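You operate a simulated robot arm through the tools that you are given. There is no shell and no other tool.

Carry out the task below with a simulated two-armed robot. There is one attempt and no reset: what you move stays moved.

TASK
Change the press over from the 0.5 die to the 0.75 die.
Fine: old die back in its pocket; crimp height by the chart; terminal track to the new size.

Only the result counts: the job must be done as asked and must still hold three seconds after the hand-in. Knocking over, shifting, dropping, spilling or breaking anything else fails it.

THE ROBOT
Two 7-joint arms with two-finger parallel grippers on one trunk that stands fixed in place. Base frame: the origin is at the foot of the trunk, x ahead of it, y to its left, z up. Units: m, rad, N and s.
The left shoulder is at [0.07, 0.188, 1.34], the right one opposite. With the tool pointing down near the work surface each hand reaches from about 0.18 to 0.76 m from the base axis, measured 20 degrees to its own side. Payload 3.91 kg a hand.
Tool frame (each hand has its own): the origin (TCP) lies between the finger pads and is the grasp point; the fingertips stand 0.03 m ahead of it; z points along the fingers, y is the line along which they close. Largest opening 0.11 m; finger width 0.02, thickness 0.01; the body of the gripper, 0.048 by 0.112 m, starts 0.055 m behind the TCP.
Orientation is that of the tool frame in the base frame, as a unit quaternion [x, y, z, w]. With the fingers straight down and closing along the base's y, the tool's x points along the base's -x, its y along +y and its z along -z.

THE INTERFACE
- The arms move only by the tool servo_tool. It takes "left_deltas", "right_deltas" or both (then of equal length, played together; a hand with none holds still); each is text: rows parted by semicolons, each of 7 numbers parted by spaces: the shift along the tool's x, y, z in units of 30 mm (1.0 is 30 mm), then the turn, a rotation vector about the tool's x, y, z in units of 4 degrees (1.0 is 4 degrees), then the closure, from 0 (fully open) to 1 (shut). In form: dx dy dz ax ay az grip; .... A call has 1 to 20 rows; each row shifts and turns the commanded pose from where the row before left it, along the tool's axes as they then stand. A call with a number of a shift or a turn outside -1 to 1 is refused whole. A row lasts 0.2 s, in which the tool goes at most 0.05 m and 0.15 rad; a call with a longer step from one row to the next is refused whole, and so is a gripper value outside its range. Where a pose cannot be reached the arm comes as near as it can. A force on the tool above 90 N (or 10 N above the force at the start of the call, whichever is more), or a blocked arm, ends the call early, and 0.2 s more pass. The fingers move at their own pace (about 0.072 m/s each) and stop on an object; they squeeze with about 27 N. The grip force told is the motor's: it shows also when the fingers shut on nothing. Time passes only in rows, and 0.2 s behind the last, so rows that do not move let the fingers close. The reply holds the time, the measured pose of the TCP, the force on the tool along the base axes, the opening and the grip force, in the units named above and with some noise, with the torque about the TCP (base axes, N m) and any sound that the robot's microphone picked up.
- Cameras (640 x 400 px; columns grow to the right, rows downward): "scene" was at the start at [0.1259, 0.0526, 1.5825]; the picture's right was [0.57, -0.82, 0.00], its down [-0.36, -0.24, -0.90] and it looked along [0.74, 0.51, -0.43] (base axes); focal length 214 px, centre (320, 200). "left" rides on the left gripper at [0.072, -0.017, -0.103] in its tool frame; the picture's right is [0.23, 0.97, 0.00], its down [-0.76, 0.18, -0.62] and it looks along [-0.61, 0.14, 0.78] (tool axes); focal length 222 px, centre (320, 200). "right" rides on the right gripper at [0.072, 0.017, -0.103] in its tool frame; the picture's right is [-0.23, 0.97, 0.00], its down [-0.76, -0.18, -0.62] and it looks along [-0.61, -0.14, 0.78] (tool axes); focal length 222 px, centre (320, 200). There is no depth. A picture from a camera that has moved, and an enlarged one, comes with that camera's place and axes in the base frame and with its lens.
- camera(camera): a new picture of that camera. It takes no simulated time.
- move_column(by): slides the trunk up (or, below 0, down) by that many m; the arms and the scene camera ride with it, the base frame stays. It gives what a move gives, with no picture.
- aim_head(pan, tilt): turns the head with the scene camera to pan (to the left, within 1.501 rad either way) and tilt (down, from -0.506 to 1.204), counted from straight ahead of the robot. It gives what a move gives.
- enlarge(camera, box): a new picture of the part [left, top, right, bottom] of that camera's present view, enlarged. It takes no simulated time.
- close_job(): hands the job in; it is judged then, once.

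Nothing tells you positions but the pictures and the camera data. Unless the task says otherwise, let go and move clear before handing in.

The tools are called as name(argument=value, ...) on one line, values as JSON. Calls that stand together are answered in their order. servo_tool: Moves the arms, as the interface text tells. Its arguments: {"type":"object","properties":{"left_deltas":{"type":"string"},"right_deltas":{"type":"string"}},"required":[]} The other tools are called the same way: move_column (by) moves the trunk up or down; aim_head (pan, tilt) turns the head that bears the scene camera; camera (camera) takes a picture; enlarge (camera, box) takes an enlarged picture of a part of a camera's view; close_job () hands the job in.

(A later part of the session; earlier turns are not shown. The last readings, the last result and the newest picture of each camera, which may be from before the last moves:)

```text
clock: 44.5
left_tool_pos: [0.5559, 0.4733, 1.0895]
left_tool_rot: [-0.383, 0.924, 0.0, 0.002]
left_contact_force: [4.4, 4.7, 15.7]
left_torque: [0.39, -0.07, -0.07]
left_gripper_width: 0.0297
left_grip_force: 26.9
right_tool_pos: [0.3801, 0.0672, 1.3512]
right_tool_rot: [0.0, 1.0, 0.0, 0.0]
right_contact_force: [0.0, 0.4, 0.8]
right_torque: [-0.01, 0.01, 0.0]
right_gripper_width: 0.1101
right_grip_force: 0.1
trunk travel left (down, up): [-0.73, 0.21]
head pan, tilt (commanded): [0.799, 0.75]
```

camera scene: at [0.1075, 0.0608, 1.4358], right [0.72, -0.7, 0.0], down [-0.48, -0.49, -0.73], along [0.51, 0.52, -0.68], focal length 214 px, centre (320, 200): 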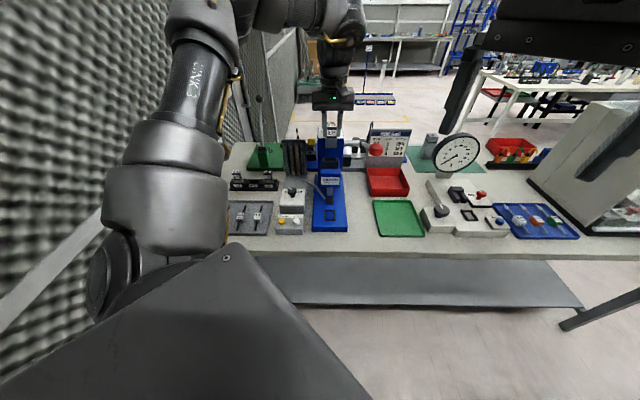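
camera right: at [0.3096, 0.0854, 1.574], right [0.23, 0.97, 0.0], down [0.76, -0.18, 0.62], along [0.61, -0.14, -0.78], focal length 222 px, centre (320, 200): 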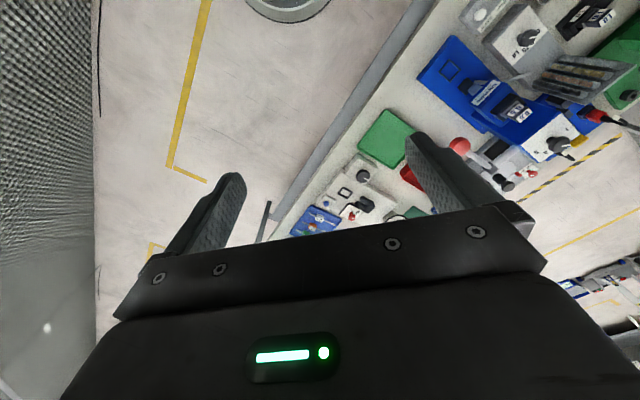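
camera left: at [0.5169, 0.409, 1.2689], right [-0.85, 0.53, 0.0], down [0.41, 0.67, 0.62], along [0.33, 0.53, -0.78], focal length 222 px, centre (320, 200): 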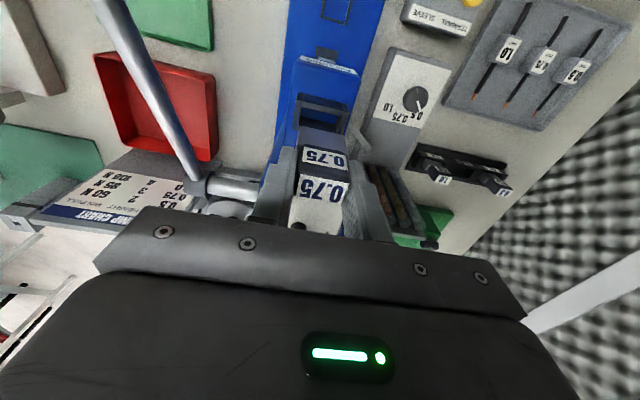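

Floor contact at z=1.0895, matching the original die's seat. Relieving and releasing.

servo_tool(left_deltas="0 0 -0.06 0 0 0 1;0 0 0 0 0 0 0.5;0 0 0 0 0 0 0.45;0 0 0 0 0 0 0.45")

enlarge(camera="scene", box=[310, 130, 350, 170])

enlarge(camera="left", box=[260, 100, 388, 220])

```text
clock: 45.5
left_tool_pos: [0.5564, 0.4737, 1.0894]
left_tool_rot: [-0.383, 0.924, 0.0, 0.001]
left_contact_force: [0.0, -1.1, -0.1]
left_torque: [-0.02, -0.02, 0.01]
left_gripper_width: 0.0605
left_grip_force: 0.1
right_tool_pos: [0.3804, 0.0688, 1.3509]
right_tool_rot: [0.0, 1.0, 0.0, 0.0]
right_contact_force: [0.0, -0.9, -0.7]
right_torque: [0.04, -0.02, 0.01]
right_gripper_width: 0.1101
right_grip_force: 0.0
trunk travel left (down, up): [-0.73, 0.21]
head pan, tilt (commanded): [0.799, 0.75]
```

```text
10.00 times, centred on (330, 150) of scene
camera zoom: at [0.1078, 0.0598, 1.4358], right [0.72, -0.7, 0.0], down [-0.48, -0.49, -0.73], along [0.51, 0.52, -0.68], focal length 2145 px, centre (220, 700)
```

zoom: 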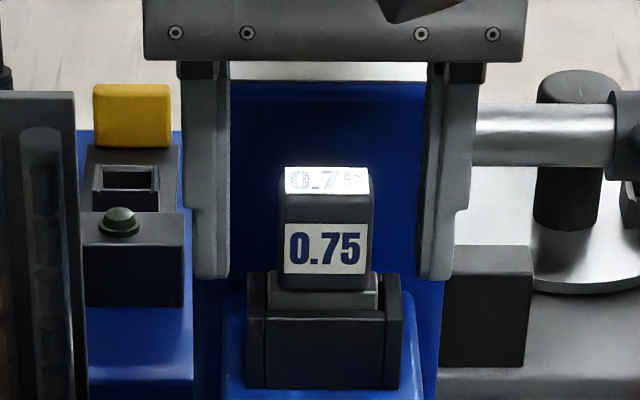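

```text
3.33 times, centred on (324, 160) of left
camera zoom: at [0.5182, 0.4107, 1.1949], right [-0.85, 0.53, 0.0], down [0.41, 0.67, 0.62], along [0.33, 0.53, -0.78], focal length 740 px, centre (307, 333)
```

zoom: 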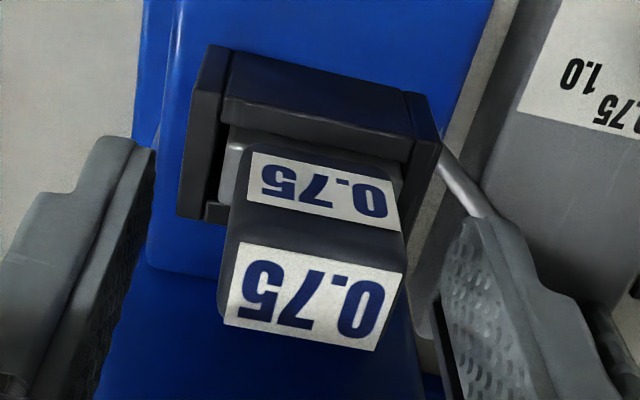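

The 0.75 die is seated like the old one was. I'll rise clear and move over the height knob on top of the press.

servo_tool(left_deltas="0 0 -0.6 0 0 0 0.45;0 0 -0.9 0 0 0 0.36;0 0 -0.9 0 0 0 0.36;0 0 -0.9 0 0 0 0.36;-0.6 0 0 0 0 0 0.36;-0.8 0 0 0 0 0 0.36;0 0 0 0 0 0 0.36")

camera(camera="left")

enlarge(camera="scene", box=[300, 80, 364, 170])

```text
clock: 47.1
left_tool_pos: [0.5725, 0.5006, 1.1798]
left_tool_rot: [-0.384, 0.923, 0.0, 0.002]
left_contact_force: [0.0, 0.1, -0.5]
left_torque: [0.01, 0.0, 0.0]
left_gripper_width: 0.0705
left_grip_force: 0.0
left hand out of reach, approached as far as the arm can: row 6
right_tool_pos: [0.3808, 0.0683, 1.3499]
right_tool_rot: [0.0, 1.0, 0.0, -0.001]
right_contact_force: [0.0, 0.1, 0.5]
right_torque: [0.04, 0.01, 0.03]
right_gripper_width: 0.1102
right_grip_force: 0.0
trunk travel left (down, up): [-0.73, 0.21]
head pan, tilt (commanded): [0.799, 0.75]
```

```text
taken
camera left: at [0.5335, 0.4384, 1.2855], right [-0.85, 0.53, 0.0], down [0.41, 0.67, 0.62], along [0.33, 0.53, -0.78], focal length 222 px, centre (320, 200)
```

left: 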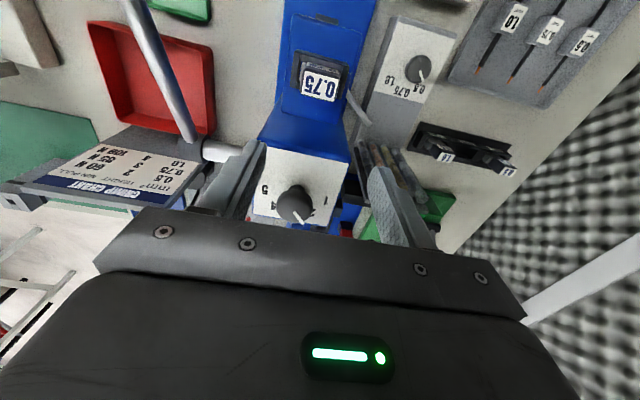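

```text
4.44 times, centred on (332, 125) of scene
camera zoom: at [0.107, 0.059, 1.4359], right [0.72, -0.7, 0.0], down [-0.47, -0.49, -0.73], along [0.51, 0.52, -0.68], focal length 953 px, centre (267, 533)
```

zoom: 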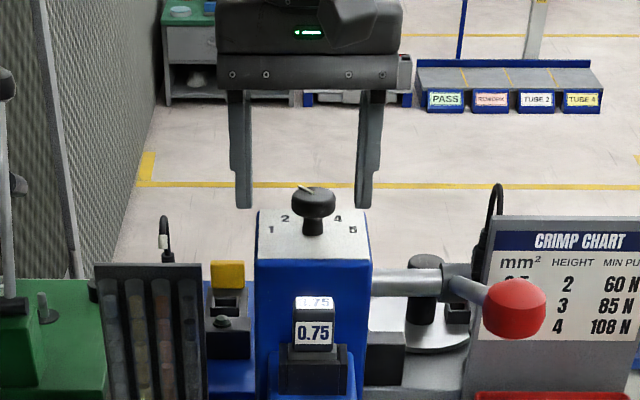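

The arm falls short at this trunk height; it reaches farthest with the shoulder about 0.35 m above the tool. I'll raise the trunk fully for the height knob.

move_column(by=0.205)

```text
clock: 49.3
left_tool_pos: [0.5728, 0.5017, 1.3852]
left_tool_rot: [-0.383, 0.924, -0.001, 0.002]
left_contact_force: [0.6, -0.4, -0.6]
left_torque: [-0.02, -0.01, -0.01]
left_gripper_width: 0.0708
left_grip_force: 0.1
right_tool_pos: [0.381, 0.0681, 1.5549]
right_tool_rot: [0.001, 1.0, -0.001, 0.0]
right_contact_force: [0.6, 0.1, 0.3]
right_torque: [-0.01, 0.02, -0.04]
right_gripper_width: 0.1098
right_grip_force: 0.0
trunk travel left (down, up): [-0.935, 0.005]
head pan, tilt (commanded): [0.799, 0.75]
```

Now I'll bring the hand back down to just above knob height and advance over the knob.

servo_tool(left_deltas="0 0 0.93 0 0 0 0.36;0 0 0.93 0 0 0 0.36;0 0 0.93 0 0 0 0.36;0 0 0.93 0 0 0 0.36;0 0 0.93 0 0 0 0.36;0 0 0.93 0 0 0 0.36;0 0 0.93 0 0 0 0.36;-0.7 0 0 0 0 0 0.36;-0.7 0 0 0 0 0 0.36;-0.7 0 0 0 0 0 0.36")

camera(camera="left")

camera(camera="scene")

```text
clock: 51.5
left_tool_pos: [0.6187, 0.5473, 1.1891]
left_tool_rot: [-0.384, 0.923, -0.002, 0.001]
left_contact_force: [-0.3, 0.0, -0.6]
left_torque: [-0.04, 0.07, 0.0]
left_gripper_width: 0.0704
left_grip_force: 0.1
right_tool_pos: [0.3814, 0.0683, 1.5552]
right_tool_rot: [0.0, 1.0, 0.0, -0.001]
right_contact_force: [-0.9, -0.3, 0.8]
right_torque: [0.0, 0.02, -0.02]
right_gripper_width: 0.11
right_grip_force: 0.1
trunk travel left (down, up): [-0.935, 0.005]
head pan, tilt (commanded): [0.799, 0.75]
```

```text
taken
camera left: at [0.58, 0.4833, 1.2947], right [-0.85, 0.53, 0.0], down [0.41, 0.67, 0.62], along [0.33, 0.53, -0.78], focal length 222 px, centre (320, 200)
```

left: 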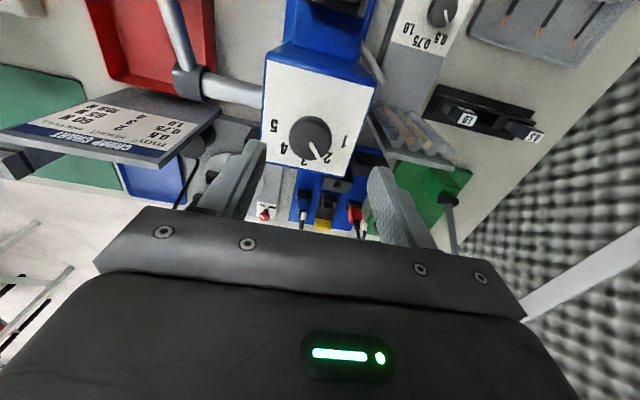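

```text
taken
camera scene: at [0.1089, 0.0595, 1.6407], right [0.72, -0.7, 0.0], down [-0.48, -0.49, -0.73], along [0.51, 0.52, -0.68], focal length 214 px, centre (320, 200)
```

scene: 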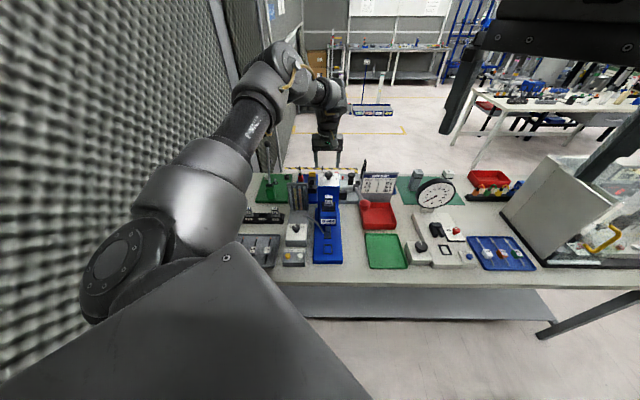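

The full trunk height gives enough reach. I'll enlarge the knob to measure its centre and pointer.

enlarge(camera="left", box=[250, 60, 394, 180])

enlarge(camera="scene", box=[305, 160, 355, 200])

```text
3.33 times, centred on (322, 120) of left
camera zoom: at [0.58, 0.4833, 1.2947], right [-0.85, 0.53, 0.0], down [0.41, 0.67, 0.62], along [0.33, 0.53, -0.78], focal length 740 px, centre (313, 467)
```

zoom: 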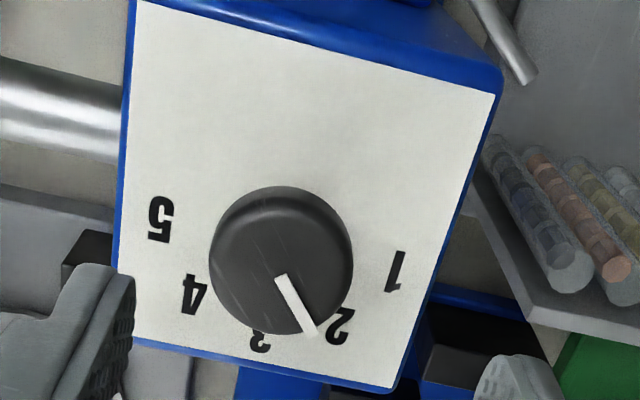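

```text
10.00 times, centred on (330, 180) of scene
camera zoom: at [0.1089, 0.0595, 1.6407], right [0.72, -0.7, 0.0], down [-0.48, -0.49, -0.73], along [0.51, 0.52, -0.68], focal length 2145 px, centre (220, 400)
```

zoom: 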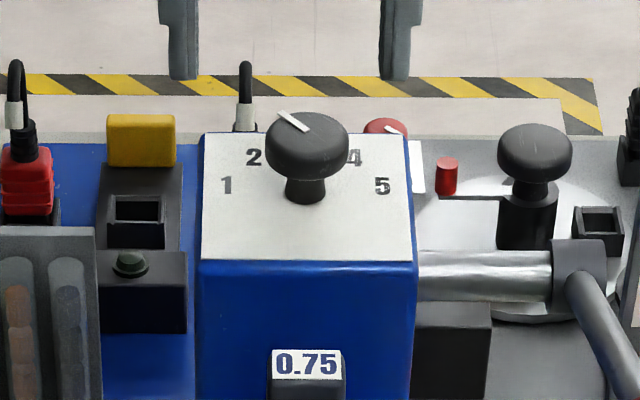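

The dial is clear: marks are 40° apart, pointer at 2, dial centre about u=0.0698, v=0.8255, cap z≈1.116–1.131. I'll centre over it and descend with tips ~1 cm above the plate.

servo_tool(left_deltas="-0.077 -0.257 0 0 0 0 0.36;0 0 0.45 0 0 0 0.36;0 0 0.45 0 0 0 0.36;0 0 0 0 0 0 0.36")

enlarge(camera="left", box=[230, 80, 410, 230])

enlarge(camera="scene", box=[305, 140, 355, 190])

```text
clock: 52.5
left_tool_pos: [0.6119, 0.5423, 1.1659]
left_tool_rot: [-0.384, 0.923, -0.002, 0.004]
left_contact_force: [0.5, -0.4, -0.2]
left_torque: [-0.03, 0.03, 0.01]
left_gripper_width: 0.0702
left_grip_force: 0.0
left hand out of reach, approached as far as the arm can: row 1, 2, 3
right_tool_pos: [0.3807, 0.0682, 1.5557]
right_tool_rot: [-0.001, 1.0, 0.0, 0.0]
right_contact_force: [-0.9, 0.4, 0.2]
right_torque: [0.0, -0.01, -0.02]
right_gripper_width: 0.1098
right_grip_force: 0.0
trunk travel left (down, up): [-0.935, 0.005]
head pan, tilt (commanded): [0.799, 0.75]
```

```text
2.67 times, centred on (320, 155) of left
camera zoom: at [0.5725, 0.4791, 1.2718], right [-0.85, 0.53, -0.01], down [0.41, 0.67, 0.63], along [0.33, 0.53, -0.78], focal length 592 px, centre (320, 320)
```

zoom: 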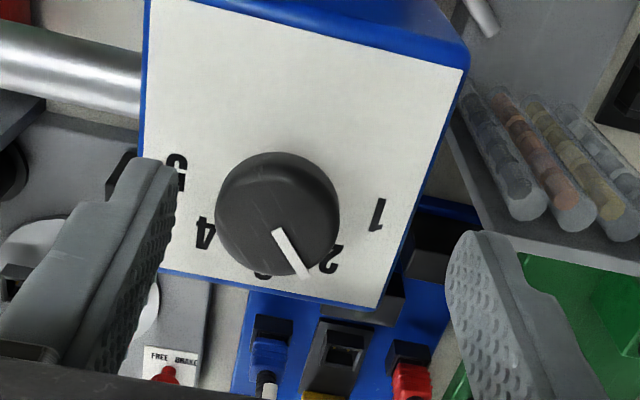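

```text
8.00 times, centred on (330, 165) of scene
camera zoom: at [0.1078, 0.06, 1.6408], right [0.72, -0.7, 0.0], down [-0.48, -0.49, -0.73], along [0.51, 0.52, -0.68], focal length 1716 px, centre (240, 480)
```

zoom: 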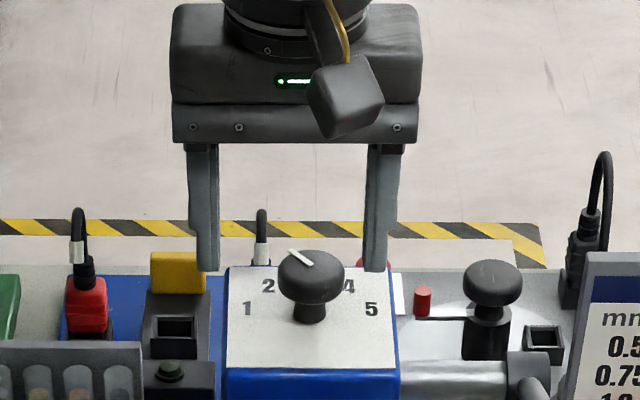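

The knob is ~13 mm beyond vertical reach, so I'll tilt the hand 8° (body leaning back toward the robot, fingers forward) and then centre on the knob.

servo_tool(left_deltas="0 0 0 0 -1 0 0.36;0 0 0 0 -1 0 0.36;-0.284 -0.32 0.04 0 0 0 0.36;0 0 0 0 0 0 0.36")

enlarge(camera="left", box=[230, 80, 410, 230])

enlarge(camera="scene", box=[305, 140, 355, 190])

```text
clock: 53.5
left_tool_pos: [0.6246, 0.5415, 1.1654]
left_tool_rot: [-0.383, 0.921, 0.026, 0.066]
left_contact_force: [1.3, 0.4, -0.6]
left_torque: [-0.04, -0.02, 0.0]
left_gripper_width: 0.0702
left_grip_force: 0.0
right_tool_pos: [0.381, 0.0677, 1.5545]
right_tool_rot: [-0.001, 1.0, -0.002, -0.001]
right_contact_force: [0.2, -0.7, 0.3]
right_torque: [0.01, 0.0, -0.02]
right_gripper_width: 0.1098
right_grip_force: 0.0
trunk travel left (down, up): [-0.935, 0.005]
head pan, tilt (commanded): [0.799, 0.75]
```

```text
2.67 times, centred on (320, 155) of left
camera zoom: at [0.5772, 0.4681, 1.2604], right [-0.85, 0.53, -0.04], down [0.34, 0.6, 0.72], along [0.4, 0.6, -0.69], focal length 592 px, centre (320, 320)
```

zoom: 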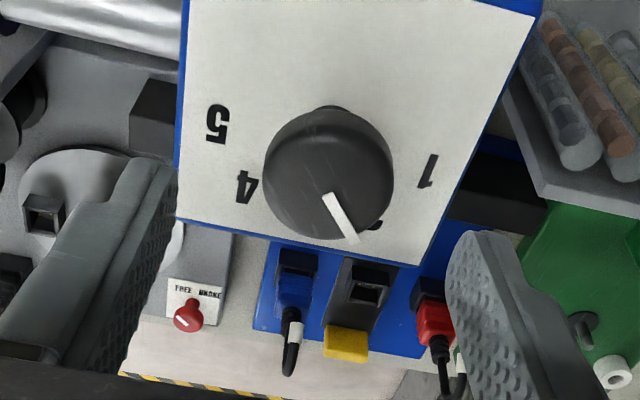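

```text
8.00 times, centred on (330, 165) of scene
camera zoom: at [0.1088, 0.0599, 1.6407], right [0.72, -0.7, 0.0], down [-0.48, -0.49, -0.73], along [0.51, 0.52, -0.68], focal length 1716 px, centre (240, 480)
```

zoom: 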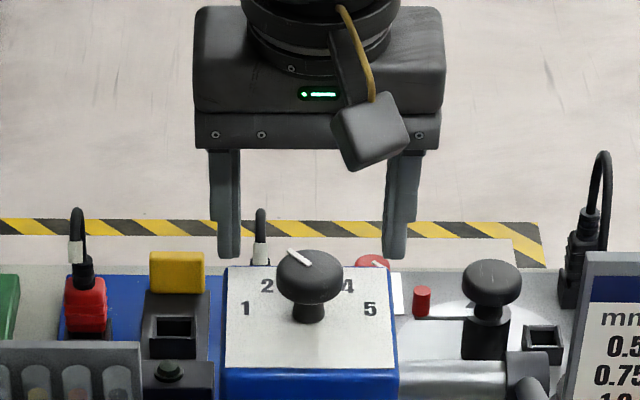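

The tilt works: the TCP is at u≈0.070, v≈0.824 and the fingers straddle the knob. Lowering vertically 3 cm.

servo_tool(left_deltas="0.046 0 0.33 0 0 0 0.36;0.046 0 0.33 0 0 0 0.36;0.046 0 0.33 0 0 0 0.36;0 0 0 0 0 0 0.36")

enlarge(camera="left", box=[230, 80, 410, 230])

enlarge(camera="scene", box=[305, 140, 355, 190])

```text
clock: 54.5
left_tool_pos: [0.6149, 0.5391, 1.148]
left_tool_rot: [-0.383, 0.921, 0.026, 0.066]
left_contact_force: [-0.2, 1.0, 0.1]
left_torque: [-0.01, -0.01, 0.01]
left_gripper_width: 0.0704
left_grip_force: 0.0
left hand out of reach, approached as far as the arm can: row 2, 3
right_tool_pos: [0.3808, 0.0672, 1.5547]
right_tool_rot: [0.0, 1.0, 0.0, 0.0]
right_contact_force: [-0.3, 0.2, 0.1]
right_torque: [0.02, -0.01, -0.01]
right_gripper_width: 0.11
right_grip_force: 0.0
trunk travel left (down, up): [-0.935, 0.005]
head pan, tilt (commanded): [0.799, 0.75]
```

```text
2.67 times, centred on (320, 155) of left
camera zoom: at [0.5655, 0.4677, 1.2421], right [-0.85, 0.53, -0.04], down [0.34, 0.6, 0.72], along [0.41, 0.6, -0.69], focal length 592 px, centre (320, 320)
```

zoom: 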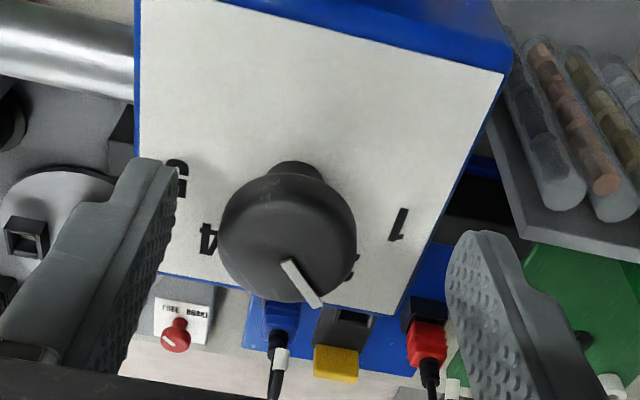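

```text
8.00 times, centred on (330, 165) of scene
camera zoom: at [0.108, 0.0599, 1.6408], right [0.72, -0.7, 0.0], down [-0.48, -0.49, -0.73], along [0.51, 0.52, -0.68], focal length 1716 px, centre (240, 480)
```

zoom: 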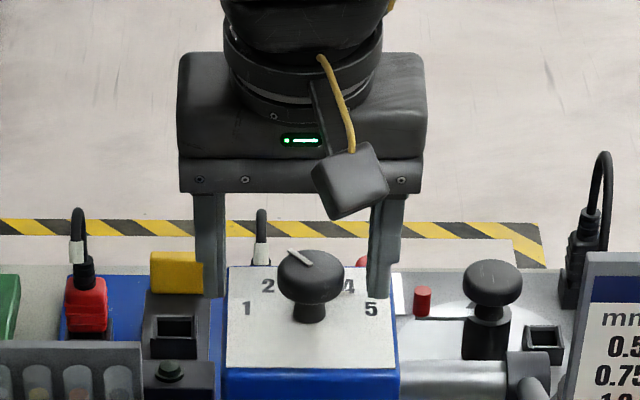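

Lowering at this trunk height runs into the extension limit, so an intermediate trunk height should be best. I'll raise the hand 12 cm and lower the trunk 10 cm.

servo_tool(left_deltas="-0.139 0 -0.99 0 0 0 0.36;-0.139 0 -0.99 0 0 0 0.36;-0.139 0 -0.99 0 0 0 0.36;-0.139 0 -0.99 0 0 0 0.36")

move_column(by=-0.1)

```text
clock: 55.5
left_tool_pos: [0.6126, 0.5391, 1.2695]
left_tool_rot: [-0.382, 0.921, 0.026, 0.067]
left_contact_force: [-0.3, -0.4, -0.3]
left_torque: [-0.02, 0.01, 0.01]
left_gripper_width: 0.0706
left_grip_force: 0.1
right_tool_pos: [0.3796, 0.0683, 1.555]
right_tool_rot: [0.0, 1.0, 0.0, 0.0]
right_contact_force: [0.7, 0.0, -0.4]
right_torque: [0.04, 0.02, 0.01]
right_gripper_width: 0.11
right_grip_force: 0.1
trunk travel left (down, up): [-0.935, 0.005]
head pan, tilt (commanded): [0.799, 0.75]
```

```text
clock: 56.8
left_tool_pos: [0.6133, 0.54, 1.1678]
left_tool_rot: [-0.383, 0.921, 0.025, 0.065]
left_contact_force: [-0.6, -0.8, -0.6]
left_torque: [-0.02, 0.02, -0.02]
left_gripper_width: 0.0704
left_grip_force: 0.1
right_tool_pos: [0.3802, 0.0685, 1.4556]
right_tool_rot: [0.0, 1.0, 0.001, 0.0]
right_contact_force: [0.1, -0.1, -0.5]
right_torque: [0.02, 0.0, -0.01]
right_gripper_width: 0.1102
right_grip_force: 0.2
trunk travel left (down, up): [-0.835, 0.105]
head pan, tilt (commanded): [0.799, 0.75]
```

Now I'll re-centre over the knob at this trunk height.

servo_tool(left_deltas="-0.307 -0.233 0.043 0 0 0 0.36;0.046 0 0.33 0 0 0 0.36;0 0 0 0 0 0 0.36")

enlarge(camera="left", box=[230, 80, 410, 230])

enlarge(camera="scene", box=[305, 120, 355, 170])

```text
clock: 57.6
left_tool_pos: [0.6255, 0.5417, 1.1587]
left_tool_rot: [-0.383, 0.921, 0.026, 0.067]
left_contact_force: [0.2, 0.1, 0.8]
left_torque: [-0.01, 0.01, -0.02]
left_gripper_width: 0.0705
left_grip_force: 0.0
right_tool_pos: [0.3812, 0.0695, 1.4548]
right_tool_rot: [0.0, 1.0, 0.001, 0.0]
right_contact_force: [0.0, -0.1, 0.1]
right_torque: [0.0, -0.03, 0.0]
right_gripper_width: 0.11
right_grip_force: 0.0
trunk travel left (down, up): [-0.835, 0.105]
head pan, tilt (commanded): [0.799, 0.75]
```

```text
2.67 times, centred on (320, 155) of left
camera zoom: at [0.5769, 0.4698, 1.2529], right [-0.85, 0.53, -0.04], down [0.34, 0.6, 0.72], along [0.4, 0.6, -0.69], focal length 592 px, centre (320, 320)
```

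zoom: 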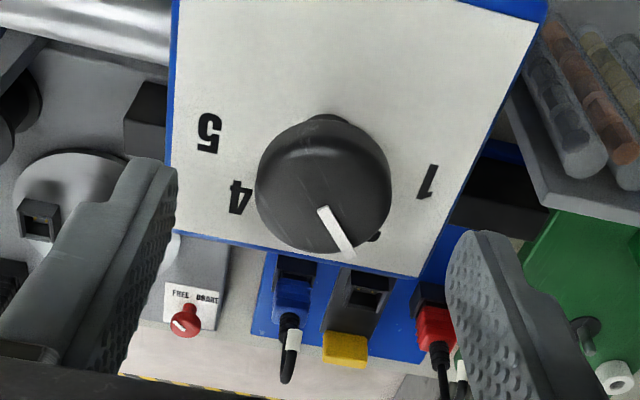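

```text
8.00 times, centred on (330, 145) of scene
camera zoom: at [0.1071, 0.0601, 1.5408], right [0.72, -0.7, 0.0], down [-0.47, -0.49, -0.73], along [0.51, 0.52, -0.68], focal length 1716 px, centre (240, 640)
```

zoom: 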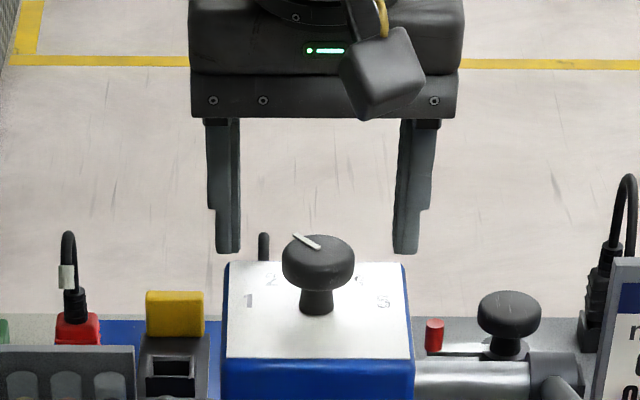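

In reach now. Lowering the remaining 24 mm vertically.

servo_tool(left_deltas="0.037 0 0.264 0 0 0 0.36;0.037 0 0.264 0 0 0 0.36;0.037 0 0.264 0 0 0 0.36;0 0 0 0 0 0 0.36")

enlarge(camera="left", box=[230, 80, 410, 230])

enlarge(camera="scene", box=[305, 120, 355, 170])

```text
clock: 58.6
left_tool_pos: [0.6254, 0.5411, 1.1344]
left_tool_rot: [-0.383, 0.921, 0.025, 0.066]
left_contact_force: [-0.5, 0.2, -0.1]
left_torque: [0.02, 0.01, -0.01]
left_gripper_width: 0.0703
left_grip_force: 0.1
right_tool_pos: [0.3814, 0.0675, 1.4554]
right_tool_rot: [-0.001, 1.0, 0.0, 0.0]
right_contact_force: [0.2, 0.5, 0.4]
right_torque: [0.02, -0.02, 0.02]
right_gripper_width: 0.1099
right_grip_force: 0.0
trunk travel left (down, up): [-0.835, 0.105]
head pan, tilt (commanded): [0.799, 0.75]
```

```text
2.67 times, centred on (320, 155) of left
camera zoom: at [0.5777, 0.4688, 1.2292], right [-0.85, 0.53, -0.04], down [0.34, 0.6, 0.72], along [0.4, 0.6, -0.69], focal length 592 px, centre (320, 320)
```

zoom: 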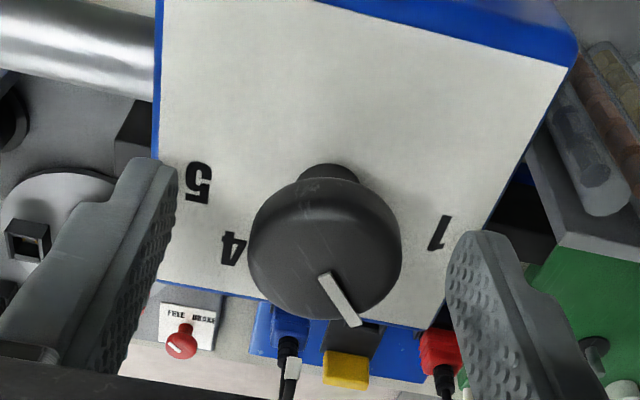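

```text
8.00 times, centred on (330, 145) of scene
camera zoom: at [0.1081, 0.06, 1.5408], right [0.72, -0.7, 0.0], down [-0.48, -0.49, -0.73], along [0.51, 0.52, -0.68], focal length 1716 px, centre (240, 640)
```

zoom: 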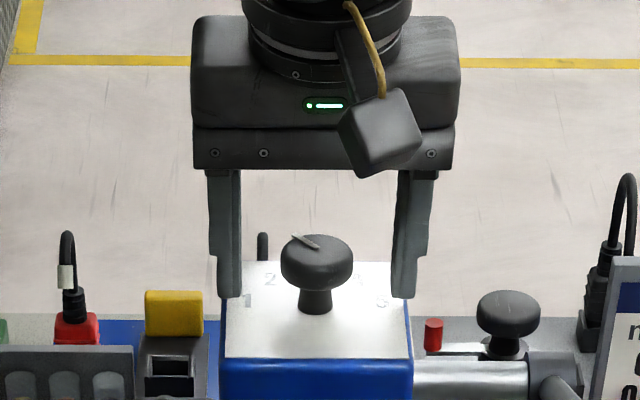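

The fingers straddle the cap evenly at the right height. Closing on the knob.

servo_tool(left_deltas="0 0 0 0 0 0 1;0 0 0 0 0 0 1;0 0 0 0 0 0 1")

enlarge(camera="left", box=[230, 80, 410, 230])

enlarge(camera="scene", box=[305, 120, 355, 170])

```text
clock: 59.4
left_tool_pos: [0.6257, 0.5416, 1.1345]
left_tool_rot: [-0.382, 0.922, 0.026, 0.066]
left_contact_force: [-1.0, 0.3, 0.2]
left_torque: [0.15, 0.11, 0.0]
left_gripper_width: 0.033
left_grip_force: 45.0
right_tool_pos: [0.3803, 0.0686, 1.4539]
right_tool_rot: [0.0, 1.0, -0.001, 0.0]
right_contact_force: [0.7, 0.9, -0.4]
right_torque: [-0.02, 0.01, 0.02]
right_gripper_width: 0.11
right_grip_force: 0.0
trunk travel left (down, up): [-0.835, 0.105]
head pan, tilt (commanded): [0.799, 0.75]
```

```text
2.67 times, centred on (320, 155) of left
camera zoom: at [0.5775, 0.4689, 1.2293], right [-0.85, 0.53, -0.04], down [0.34, 0.6, 0.72], along [0.4, 0.6, -0.69], focal length 592 px, centre (320, 320)
```

zoom: 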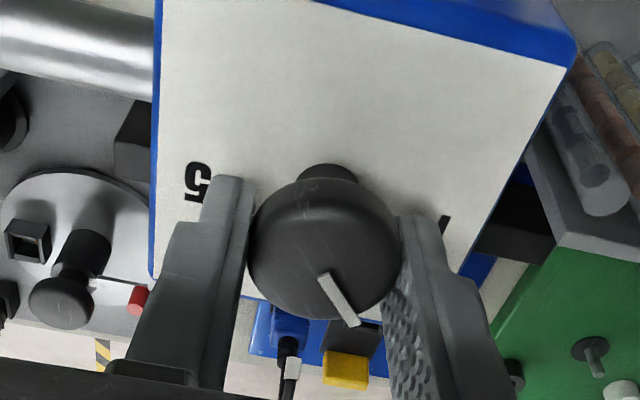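

```text
8.00 times, centred on (330, 145) of scene
camera zoom: at [0.1079, 0.06, 1.5408], right [0.72, -0.7, 0.0], down [-0.48, -0.49, -0.73], along [0.51, 0.52, -0.68], focal length 1716 px, centre (240, 640)
```

zoom: 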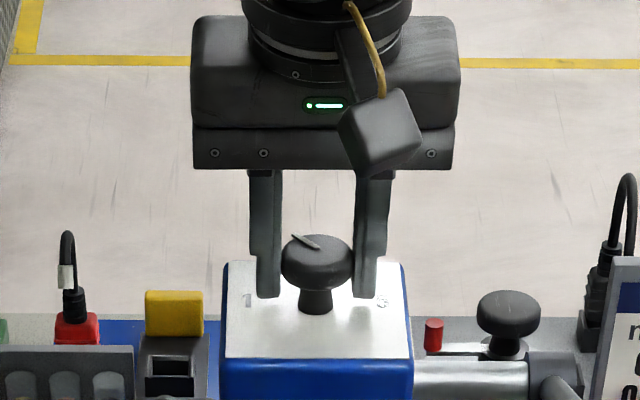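

Gripped. Turning clockwise (from 2 toward 3) about the vertical, in two halves.

servo_tool(left_deltas="0 0 0 0.139 0 0.99 1;0 0 0 0.139 0 0.99 1;0 0 0 0.139 0 0.99 1;0 0 0 0.139 0 0.99 1;0 0 0 0.139 0 0.99 1")

enlarge(camera="left", box=[230, 80, 410, 230])

enlarge(camera="scene", box=[305, 120, 355, 170])

```text
clock: 60.6
left_tool_pos: [0.6266, 0.5406, 1.1355]
left_tool_rot: [-0.215, 0.974, 0.014, 0.069]
left_contact_force: [6.1, -1.4, 7.0]
left_torque: [-0.45, 0.9, 0.02]
left_gripper_width: 0.033
left_grip_force: 45.2
right_tool_pos: [0.3809, 0.0675, 1.4542]
right_tool_rot: [0.001, 1.0, -0.001, -0.001]
right_contact_force: [-1.4, -0.2, 0.0]
right_torque: [0.0, 0.0, 0.0]
right_gripper_width: 0.1098
right_grip_force: 0.0
trunk travel left (down, up): [-0.835, 0.105]
head pan, tilt (commanded): [0.799, 0.75]
```

```text
2.67 times, centred on (320, 155) of left
camera zoom: at [0.5557, 0.4895, 1.2291], right [-0.61, 0.79, -0.04], down [0.53, 0.44, 0.73], along [0.59, 0.43, -0.69], focal length 592 px, centre (320, 320)
```

zoom: 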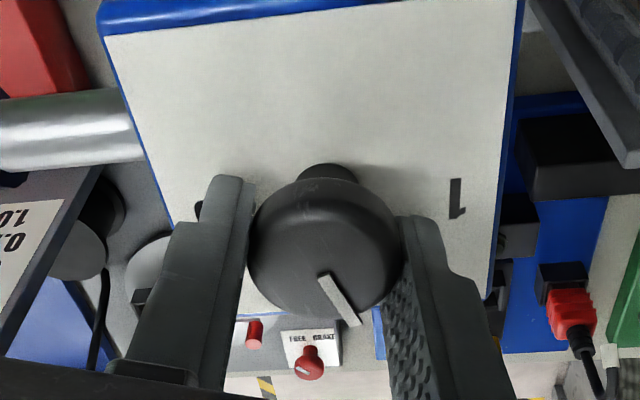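

```text
8.00 times, centred on (330, 145) of scene
camera zoom: at [0.1089, 0.0589, 1.5408], right [0.72, -0.7, 0.0], down [-0.48, -0.49, -0.73], along [0.51, 0.52, -0.68], focal length 1716 px, centre (240, 640)
```

zoom: 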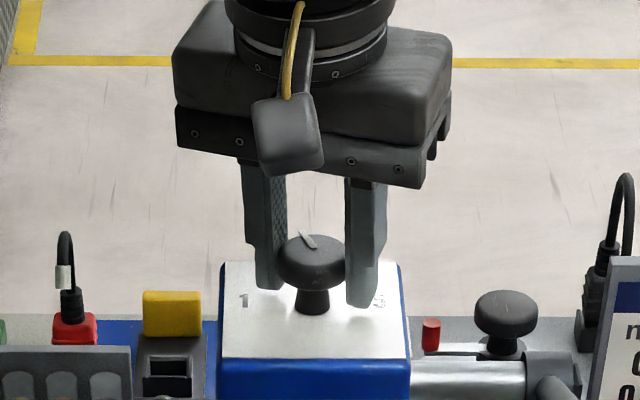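

The knob follows the hand without slip (20° done). Turning the remaining 20°.

servo_tool(left_deltas="0 0 0 0.139 0 0.99 1;0 0 0 0.139 0 0.99 1;0 0 0 0.139 0 0.99 1;0 0 0 0.139 0 0.99 1;0 0 0 0.139 0 0.99 1;0 0 0 0 0 0 1")

enlarge(camera="left", box=[230, 80, 410, 230])

enlarge(camera="scene", box=[305, 120, 355, 170])

```text
clock: 62.0
left_tool_pos: [0.6257, 0.5395, 1.1336]
left_tool_rot: [-0.044, 0.996, 0.003, 0.072]
left_contact_force: [7.6, -6.6, 4.2]
left_torque: [-0.24, -1.04, 0.02]
left_gripper_width: 0.0331
left_grip_force: 45.1
right_tool_pos: [0.3814, 0.0657, 1.455]
right_tool_rot: [0.0, 1.0, 0.001, -0.001]
right_contact_force: [0.8, 0.4, -1.2]
right_torque: [0.02, -0.02, 0.01]
right_gripper_width: 0.1099
right_grip_force: 0.0
trunk travel left (down, up): [-0.835, 0.105]
head pan, tilt (commanded): [0.799, 0.75]
```

```text
2.67 times, centred on (320, 155) of left
camera zoom: at [0.5426, 0.5159, 1.229], right [-0.31, 0.95, -0.03], down [0.65, 0.23, 0.73], along [0.7, 0.2, -0.69], focal length 592 px, centre (320, 320)
```

zoom: 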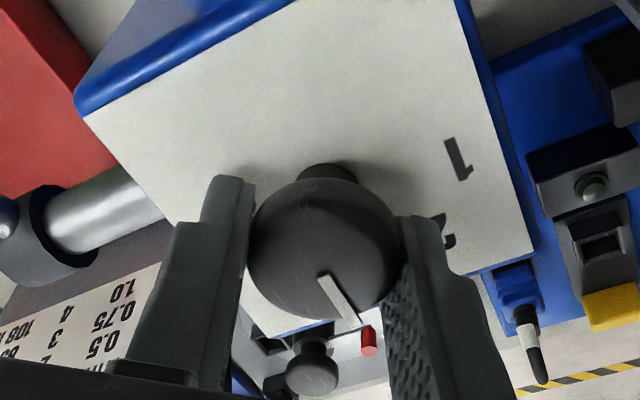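

```text
8.00 times, centred on (330, 145) of scene
camera zoom: at [0.1091, 0.0578, 1.5407], right [0.72, -0.7, 0.0], down [-0.48, -0.49, -0.73], along [0.51, 0.53, -0.68], focal length 1716 px, centre (240, 640)
```

zoom: 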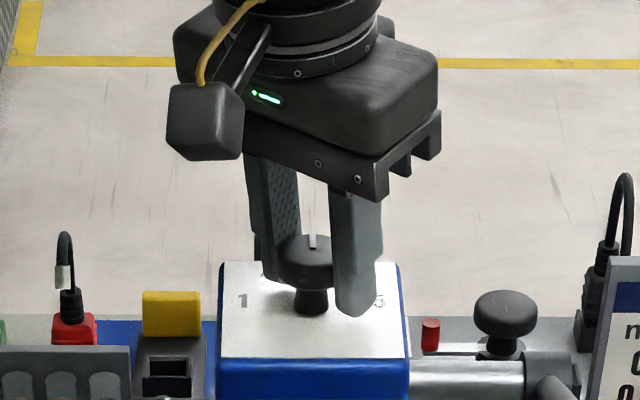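

The pointer now points straight away toward 3. I'll release and rise to verify.

servo_tool(left_deltas="0 0 0 0 0 0 0.5;0 0 0 0 0 0 0.36;0 0 0 0 0 0 0.36;-0.093 0 -0.66 0 0 0 0.36;-0.093 0 -0.66 0 0 0 0.36;-0.093 0 -0.66 0 0 0 0.36")

camera(camera="left")

enlarge(camera="scene", box=[312, 125, 348, 165])

```text
clock: 63.4
left_tool_pos: [0.6271, 0.5401, 1.1942]
left_tool_rot: [-0.045, 0.996, 0.003, 0.071]
left_contact_force: [-0.1, 0.7, -0.6]
left_torque: [0.05, 0.02, 0.01]
left_gripper_width: 0.0705
left_grip_force: 0.0
right_tool_pos: [0.3814, 0.0681, 1.4551]
right_tool_rot: [0.001, 1.0, 0.0, 0.0]
right_contact_force: [0.2, 0.0, 0.3]
right_torque: [0.02, 0.02, -0.01]
right_gripper_width: 0.1098
right_grip_force: 0.0
trunk travel left (down, up): [-0.835, 0.105]
head pan, tilt (commanded): [0.799, 0.75]
```

```text
taken
camera left: at [0.5427, 0.5165, 1.289], right [-0.31, 0.95, -0.03], down [0.65, 0.24, 0.73], along [0.7, 0.2, -0.69], focal length 222 px, centre (320, 200)
```

left: 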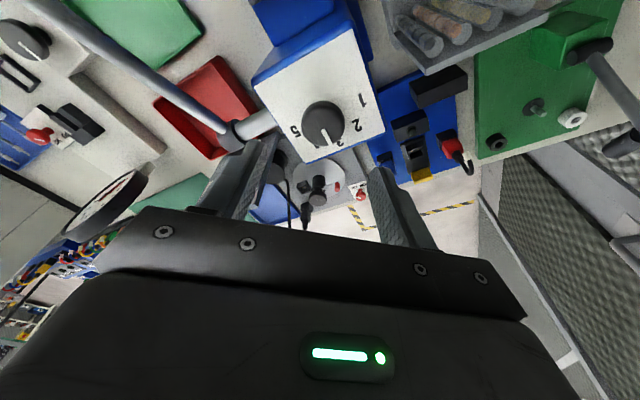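

```text
10.00 times, centred on (330, 145) of scene
camera zoom: at [0.1078, 0.0592, 1.5408], right [0.72, -0.7, 0.0], down [-0.48, -0.49, -0.73], along [0.51, 0.52, -0.68], focal length 2145 px, centre (220, 750)
```

zoom: 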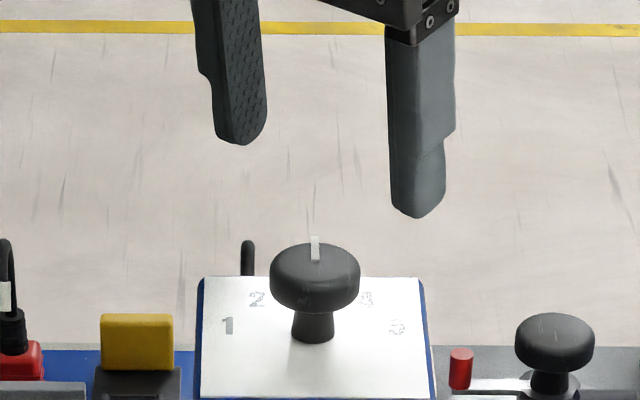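

enlarge(camera="left", box=[250, 40, 400, 160])

```text
3.33 times, centred on (325, 100) of left
camera zoom: at [0.5427, 0.5165, 1.289], right [-0.31, 0.95, -0.03], down [0.65, 0.24, 0.73], along [0.7, 0.2, -0.69], focal length 740 px, centre (303, 533)
```

zoom: 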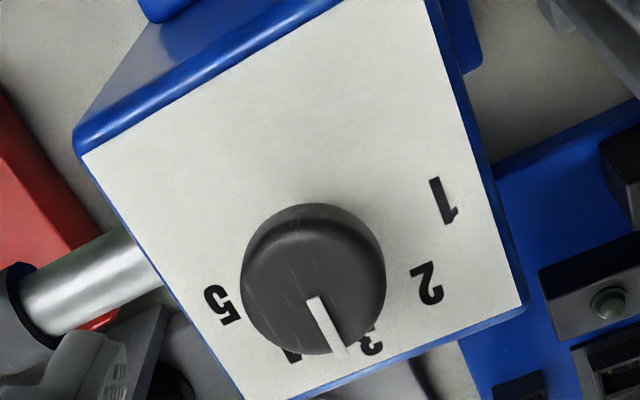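

The pointer sits on 3 within about 2°. Now I'll turn the hand back to the bench yaw, then move over to the track knob and remove the tilt.

servo_tool(left_deltas="0 0 0 -0.139 0 -0.99 0.36;0 0 0 -0.139 0 -0.99 0.36;0 0 0 -0.139 0 -0.99 0.36;0 0 0 -0.139 0 -0.99 0.36;0 0 0 -0.139 0 -0.99 0.36;0 0 0 -0.139 0 -0.99 0.36;0 0 0 -0.139 0 -0.99 0.36;0 0 0 -0.139 0 -0.99 0.36;0 0 0 -0.139 0 -0.99 0.36;0 0 0 -0.139 0 -0.99 0.36")

enlarge(camera="left", box=[240, 40, 400, 180])

```text
clock: 65.6
left_tool_pos: [0.6257, 0.5409, 1.1941]
left_tool_rot: [-0.383, 0.921, 0.026, 0.064]
left_contact_force: [0.4, -0.3, 0.1]
left_torque: [0.04, 0.03, 0.0]
left_gripper_width: 0.0707
left_grip_force: 0.0
right_tool_pos: [0.3813, 0.0685, 1.4555]
right_tool_rot: [0.0, 1.0, 0.0, 0.0]
right_contact_force: [0.4, 0.5, -1.0]
right_torque: [0.0, 0.01, -0.01]
right_gripper_width: 0.1101
right_grip_force: 0.0
trunk travel left (down, up): [-0.835, 0.105]
head pan, tilt (commanded): [0.799, 0.75]
```

```text
2.86 times, centred on (320, 110) of left
camera zoom: at [0.5772, 0.4687, 1.2883], right [-0.85, 0.53, -0.04], down [0.34, 0.6, 0.72], along [0.4, 0.6, -0.69], focal length 635 px, centre (320, 457)
```

zoom: 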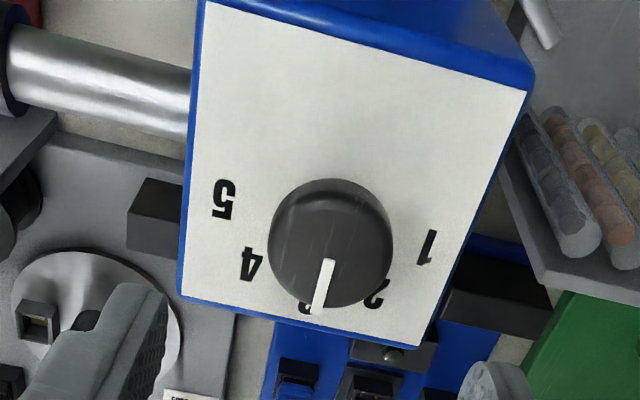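

The pointer is aligned on 3. Moving over to the track knob and levelling the hand.

servo_tool(left_deltas="0.545 0.643 -0.076 0 0 0 0.36;0.545 0.643 -0.076 0 0 0 0.36;0.545 0.643 -0.076 0 0 0 0.36;0.545 0.643 -0.076 0 0 0 0.36;0.545 0.643 -0.076 0 0 0 0.36;0.545 0.643 -0.076 0 0 0 0.36;0.545 0.643 -0.076 0 0 0 0.36;0 0 0 0 1 0 0.36;0 0 0 0 1 0 0.36;0 0 0 0 0 0 0.36")

camera(camera="left")

camera(camera="scene")

```text
clock: 67.8
left_tool_pos: [0.447, 0.5563, 1.1944]
left_tool_rot: [-0.383, 0.924, -0.001, 0.002]
left_contact_force: [0.5, 0.4, -0.9]
left_torque: [-0.02, 0.0, 0.04]
left_gripper_width: 0.0704
left_grip_force: 0.1
right_tool_pos: [0.3798, 0.0693, 1.4555]
right_tool_rot: [0.0, 1.0, 0.0, 0.0]
right_contact_force: [-0.5, 0.2, -1.3]
right_torque: [-0.02, 0.0, 0.0]
right_gripper_width: 0.1102
right_grip_force: 0.1
trunk travel left (down, up): [-0.835, 0.105]
head pan, tilt (commanded): [0.799, 0.75]
```

```text
taken
camera left: at [0.4077, 0.4935, 1.2996], right [-0.85, 0.53, 0.0], down [0.41, 0.67, 0.62], along [0.33, 0.53, -0.78], focal length 222 px, centre (320, 200)
```

left: 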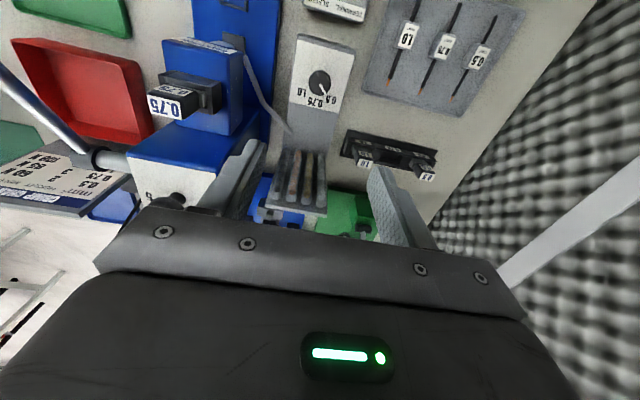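

```text
taken
camera scene: at [0.1067, 0.0603, 1.5409], right [0.72, -0.7, 0.0], down [-0.47, -0.49, -0.73], along [0.51, 0.52, -0.68], focal length 214 px, centre (320, 200)
```

scene: 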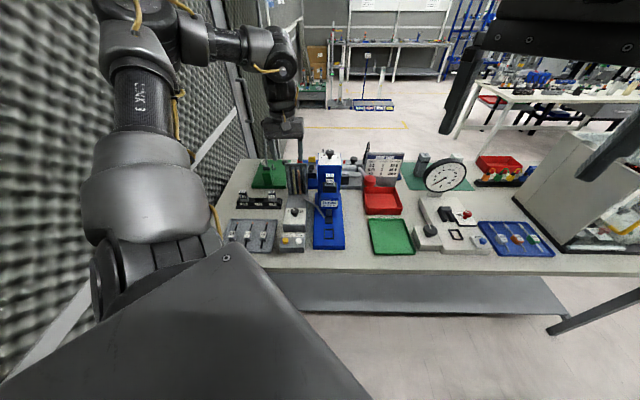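

The hand is above the track knob (u≈-0.066, v≈0.709). Descending to z≈1.0 for a close look.

servo_tool(left_deltas="0 0 0.9 0 0 0 0.36;0 0 0.9 0 0 0 0.36;0 0 0.9 0 0 0 0.36;0 0 0.9 0 0 0 0.36;0 0 0.9 0 0 0 0.36;0 0 0.9 0 0 0 0.36;0 0 0.9 0 0 0 0.36;0 0 0 0 0 0 0.36")

enlarge(camera="left", box=[220, 60, 420, 220])

enlarge(camera="scene", box=[262, 155, 332, 225])

```text
clock: 69.6
left_tool_pos: [0.4502, 0.5535, 1.0049]
left_tool_rot: [-0.384, 0.923, -0.001, 0.002]
left_contact_force: [-0.9, 0.1, 0.4]
left_torque: [-0.02, 0.02, 0.03]
left_gripper_width: 0.0701
left_grip_force: 0.1
right_tool_pos: [0.3809, 0.0676, 1.4552]
right_tool_rot: [0.0, 1.0, 0.0, 0.0]
right_contact_force: [-0.9, 0.5, -0.4]
right_torque: [-0.01, -0.04, 0.01]
right_gripper_width: 0.1101
right_grip_force: 0.1
trunk travel left (down, up): [-0.835, 0.105]
head pan, tilt (commanded): [0.799, 0.75]
```

```text
2.50 times, centred on (320, 140) of left
camera zoom: at [0.4109, 0.4916, 1.1094], right [-0.85, 0.53, 0.0], down [0.41, 0.67, 0.62], along [0.33, 0.53, -0.78], focal length 555 px, centre (320, 350)
```

zoom: 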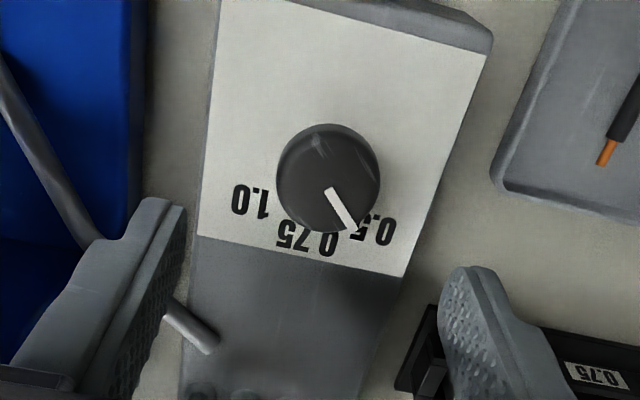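

```text
5.71 times, centred on (297, 190) of scene
camera zoom: at [0.1076, 0.06, 1.5408], right [0.72, -0.7, 0.0], down [-0.48, -0.49, -0.73], along [0.51, 0.52, -0.68], focal length 1226 px, centre (451, 257)
```

zoom: 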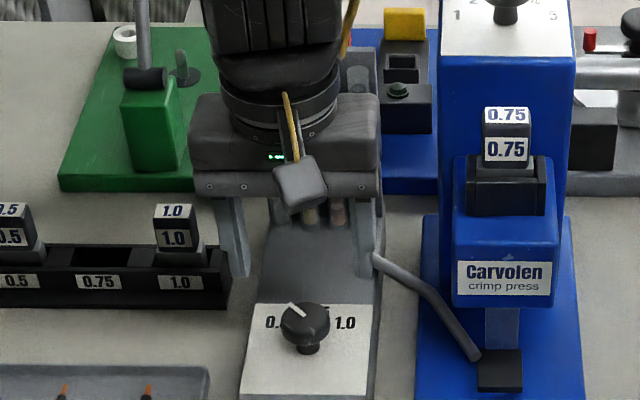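

The dial centre is at u≈-0.067, v≈0.708 with marks at ±45° and the pointer at 0.5. I'll centre and descend to grip height with tips ~9 mm above the plate.

servo_tool(left_deltas="0.083 0.097 0.3 0 0 0 0.36;0 0 0.6 0 0 0 0.36;0 0 0.6 0 0 0 0.36;0 0 0.55 0 0 0 0.36;0 0 0 0 0 0 0.36")

enlarge(camera="left", box=[220, 60, 420, 220])

enlarge(camera="scene", box=[262, 165, 332, 235])

```text
clock: 70.8
left_tool_pos: [0.444, 0.5535, 0.9421]
left_tool_rot: [-0.384, 0.923, -0.002, 0.001]
left_contact_force: [0.0, -0.2, -0.7]
left_torque: [-0.01, -0.01, -0.02]
left_gripper_width: 0.0703
left_grip_force: 0.1
right_tool_pos: [0.3811, 0.068, 1.4547]
right_tool_rot: [0.0, 1.0, 0.0, 0.0]
right_contact_force: [0.2, 0.6, 0.8]
right_torque: [0.03, 0.0, -0.03]
right_gripper_width: 0.1101
right_grip_force: 0.1
trunk travel left (down, up): [-0.835, 0.105]
head pan, tilt (commanded): [0.799, 0.75]
```

```text
2.50 times, centred on (320, 140) of left
camera zoom: at [0.4067, 0.4912, 1.048], right [-0.85, 0.53, 0.0], down [0.41, 0.67, 0.62], along [0.33, 0.53, -0.78], focal length 555 px, centre (320, 350)
```

zoom: 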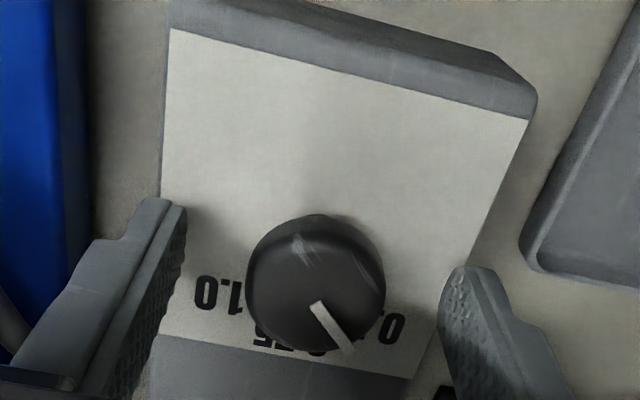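

```text
5.71 times, centred on (297, 200) of scene
camera zoom: at [0.1078, 0.0597, 1.5408], right [0.72, -0.7, 0.0], down [-0.48, -0.49, -0.73], along [0.51, 0.52, -0.68], focal length 1226 px, centre (451, 200)
```

zoom: 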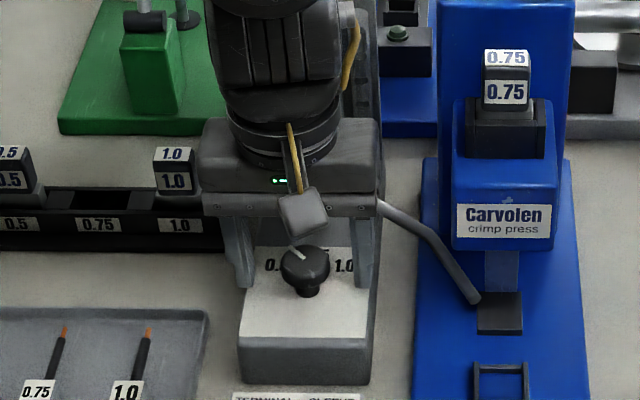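

The fingers straddle the knob evenly. Closing and then turning 45° clockwise.

servo_tool(left_deltas="0 0 0 0 0 0 1;0 0 0 0 0 0 1;0 0 0 0 0 0 1;0 0 0 0 0 0.9 1;0 0 0 0 0 0.9 1;0 0 0 0 0 0.9 1")

enlarge(camera="left", box=[220, 60, 420, 220])

enlarge(camera="scene", box=[262, 165, 332, 235])

```text
clock: 72.2
left_tool_pos: [0.4473, 0.553, 0.9425]
left_tool_rot: [-0.293, 0.956, -0.002, 0.002]
left_contact_force: [5.4, -10.5, -5.1]
left_torque: [-0.36, -0.05, 0.06]
left_gripper_width: 0.034
left_grip_force: 44.6
right_tool_pos: [0.3822, 0.0653, 1.4536]
right_tool_rot: [-0.001, 1.0, 0.0, 0.0]
right_contact_force: [-0.2, 0.1, 0.5]
right_torque: [-0.02, 0.02, -0.03]
right_gripper_width: 0.1101
right_grip_force: 0.0
trunk travel left (down, up): [-0.835, 0.105]
head pan, tilt (commanded): [0.799, 0.75]
```

```text
2.50 times, centred on (320, 140) of left
camera zoom: at [0.3969, 0.4989, 1.0481], right [-0.73, 0.68, 0.0], down [0.53, 0.58, 0.62], along [0.43, 0.46, -0.78], focal length 555 px, centre (320, 350)
```

zoom: 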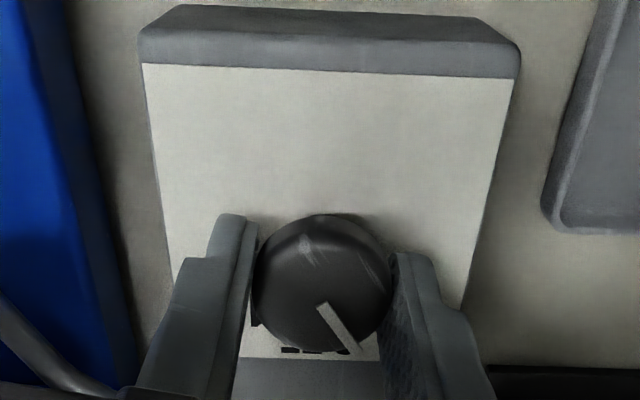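

```text
5.71 times, centred on (297, 200) of scene
camera zoom: at [0.1098, 0.0584, 1.5406], right [0.72, -0.7, 0.0], down [-0.48, -0.49, -0.73], along [0.51, 0.52, -0.68], focal length 1226 px, centre (451, 200)
```

zoom: 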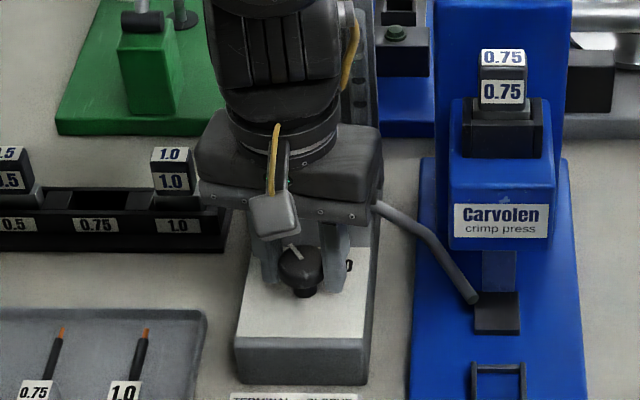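

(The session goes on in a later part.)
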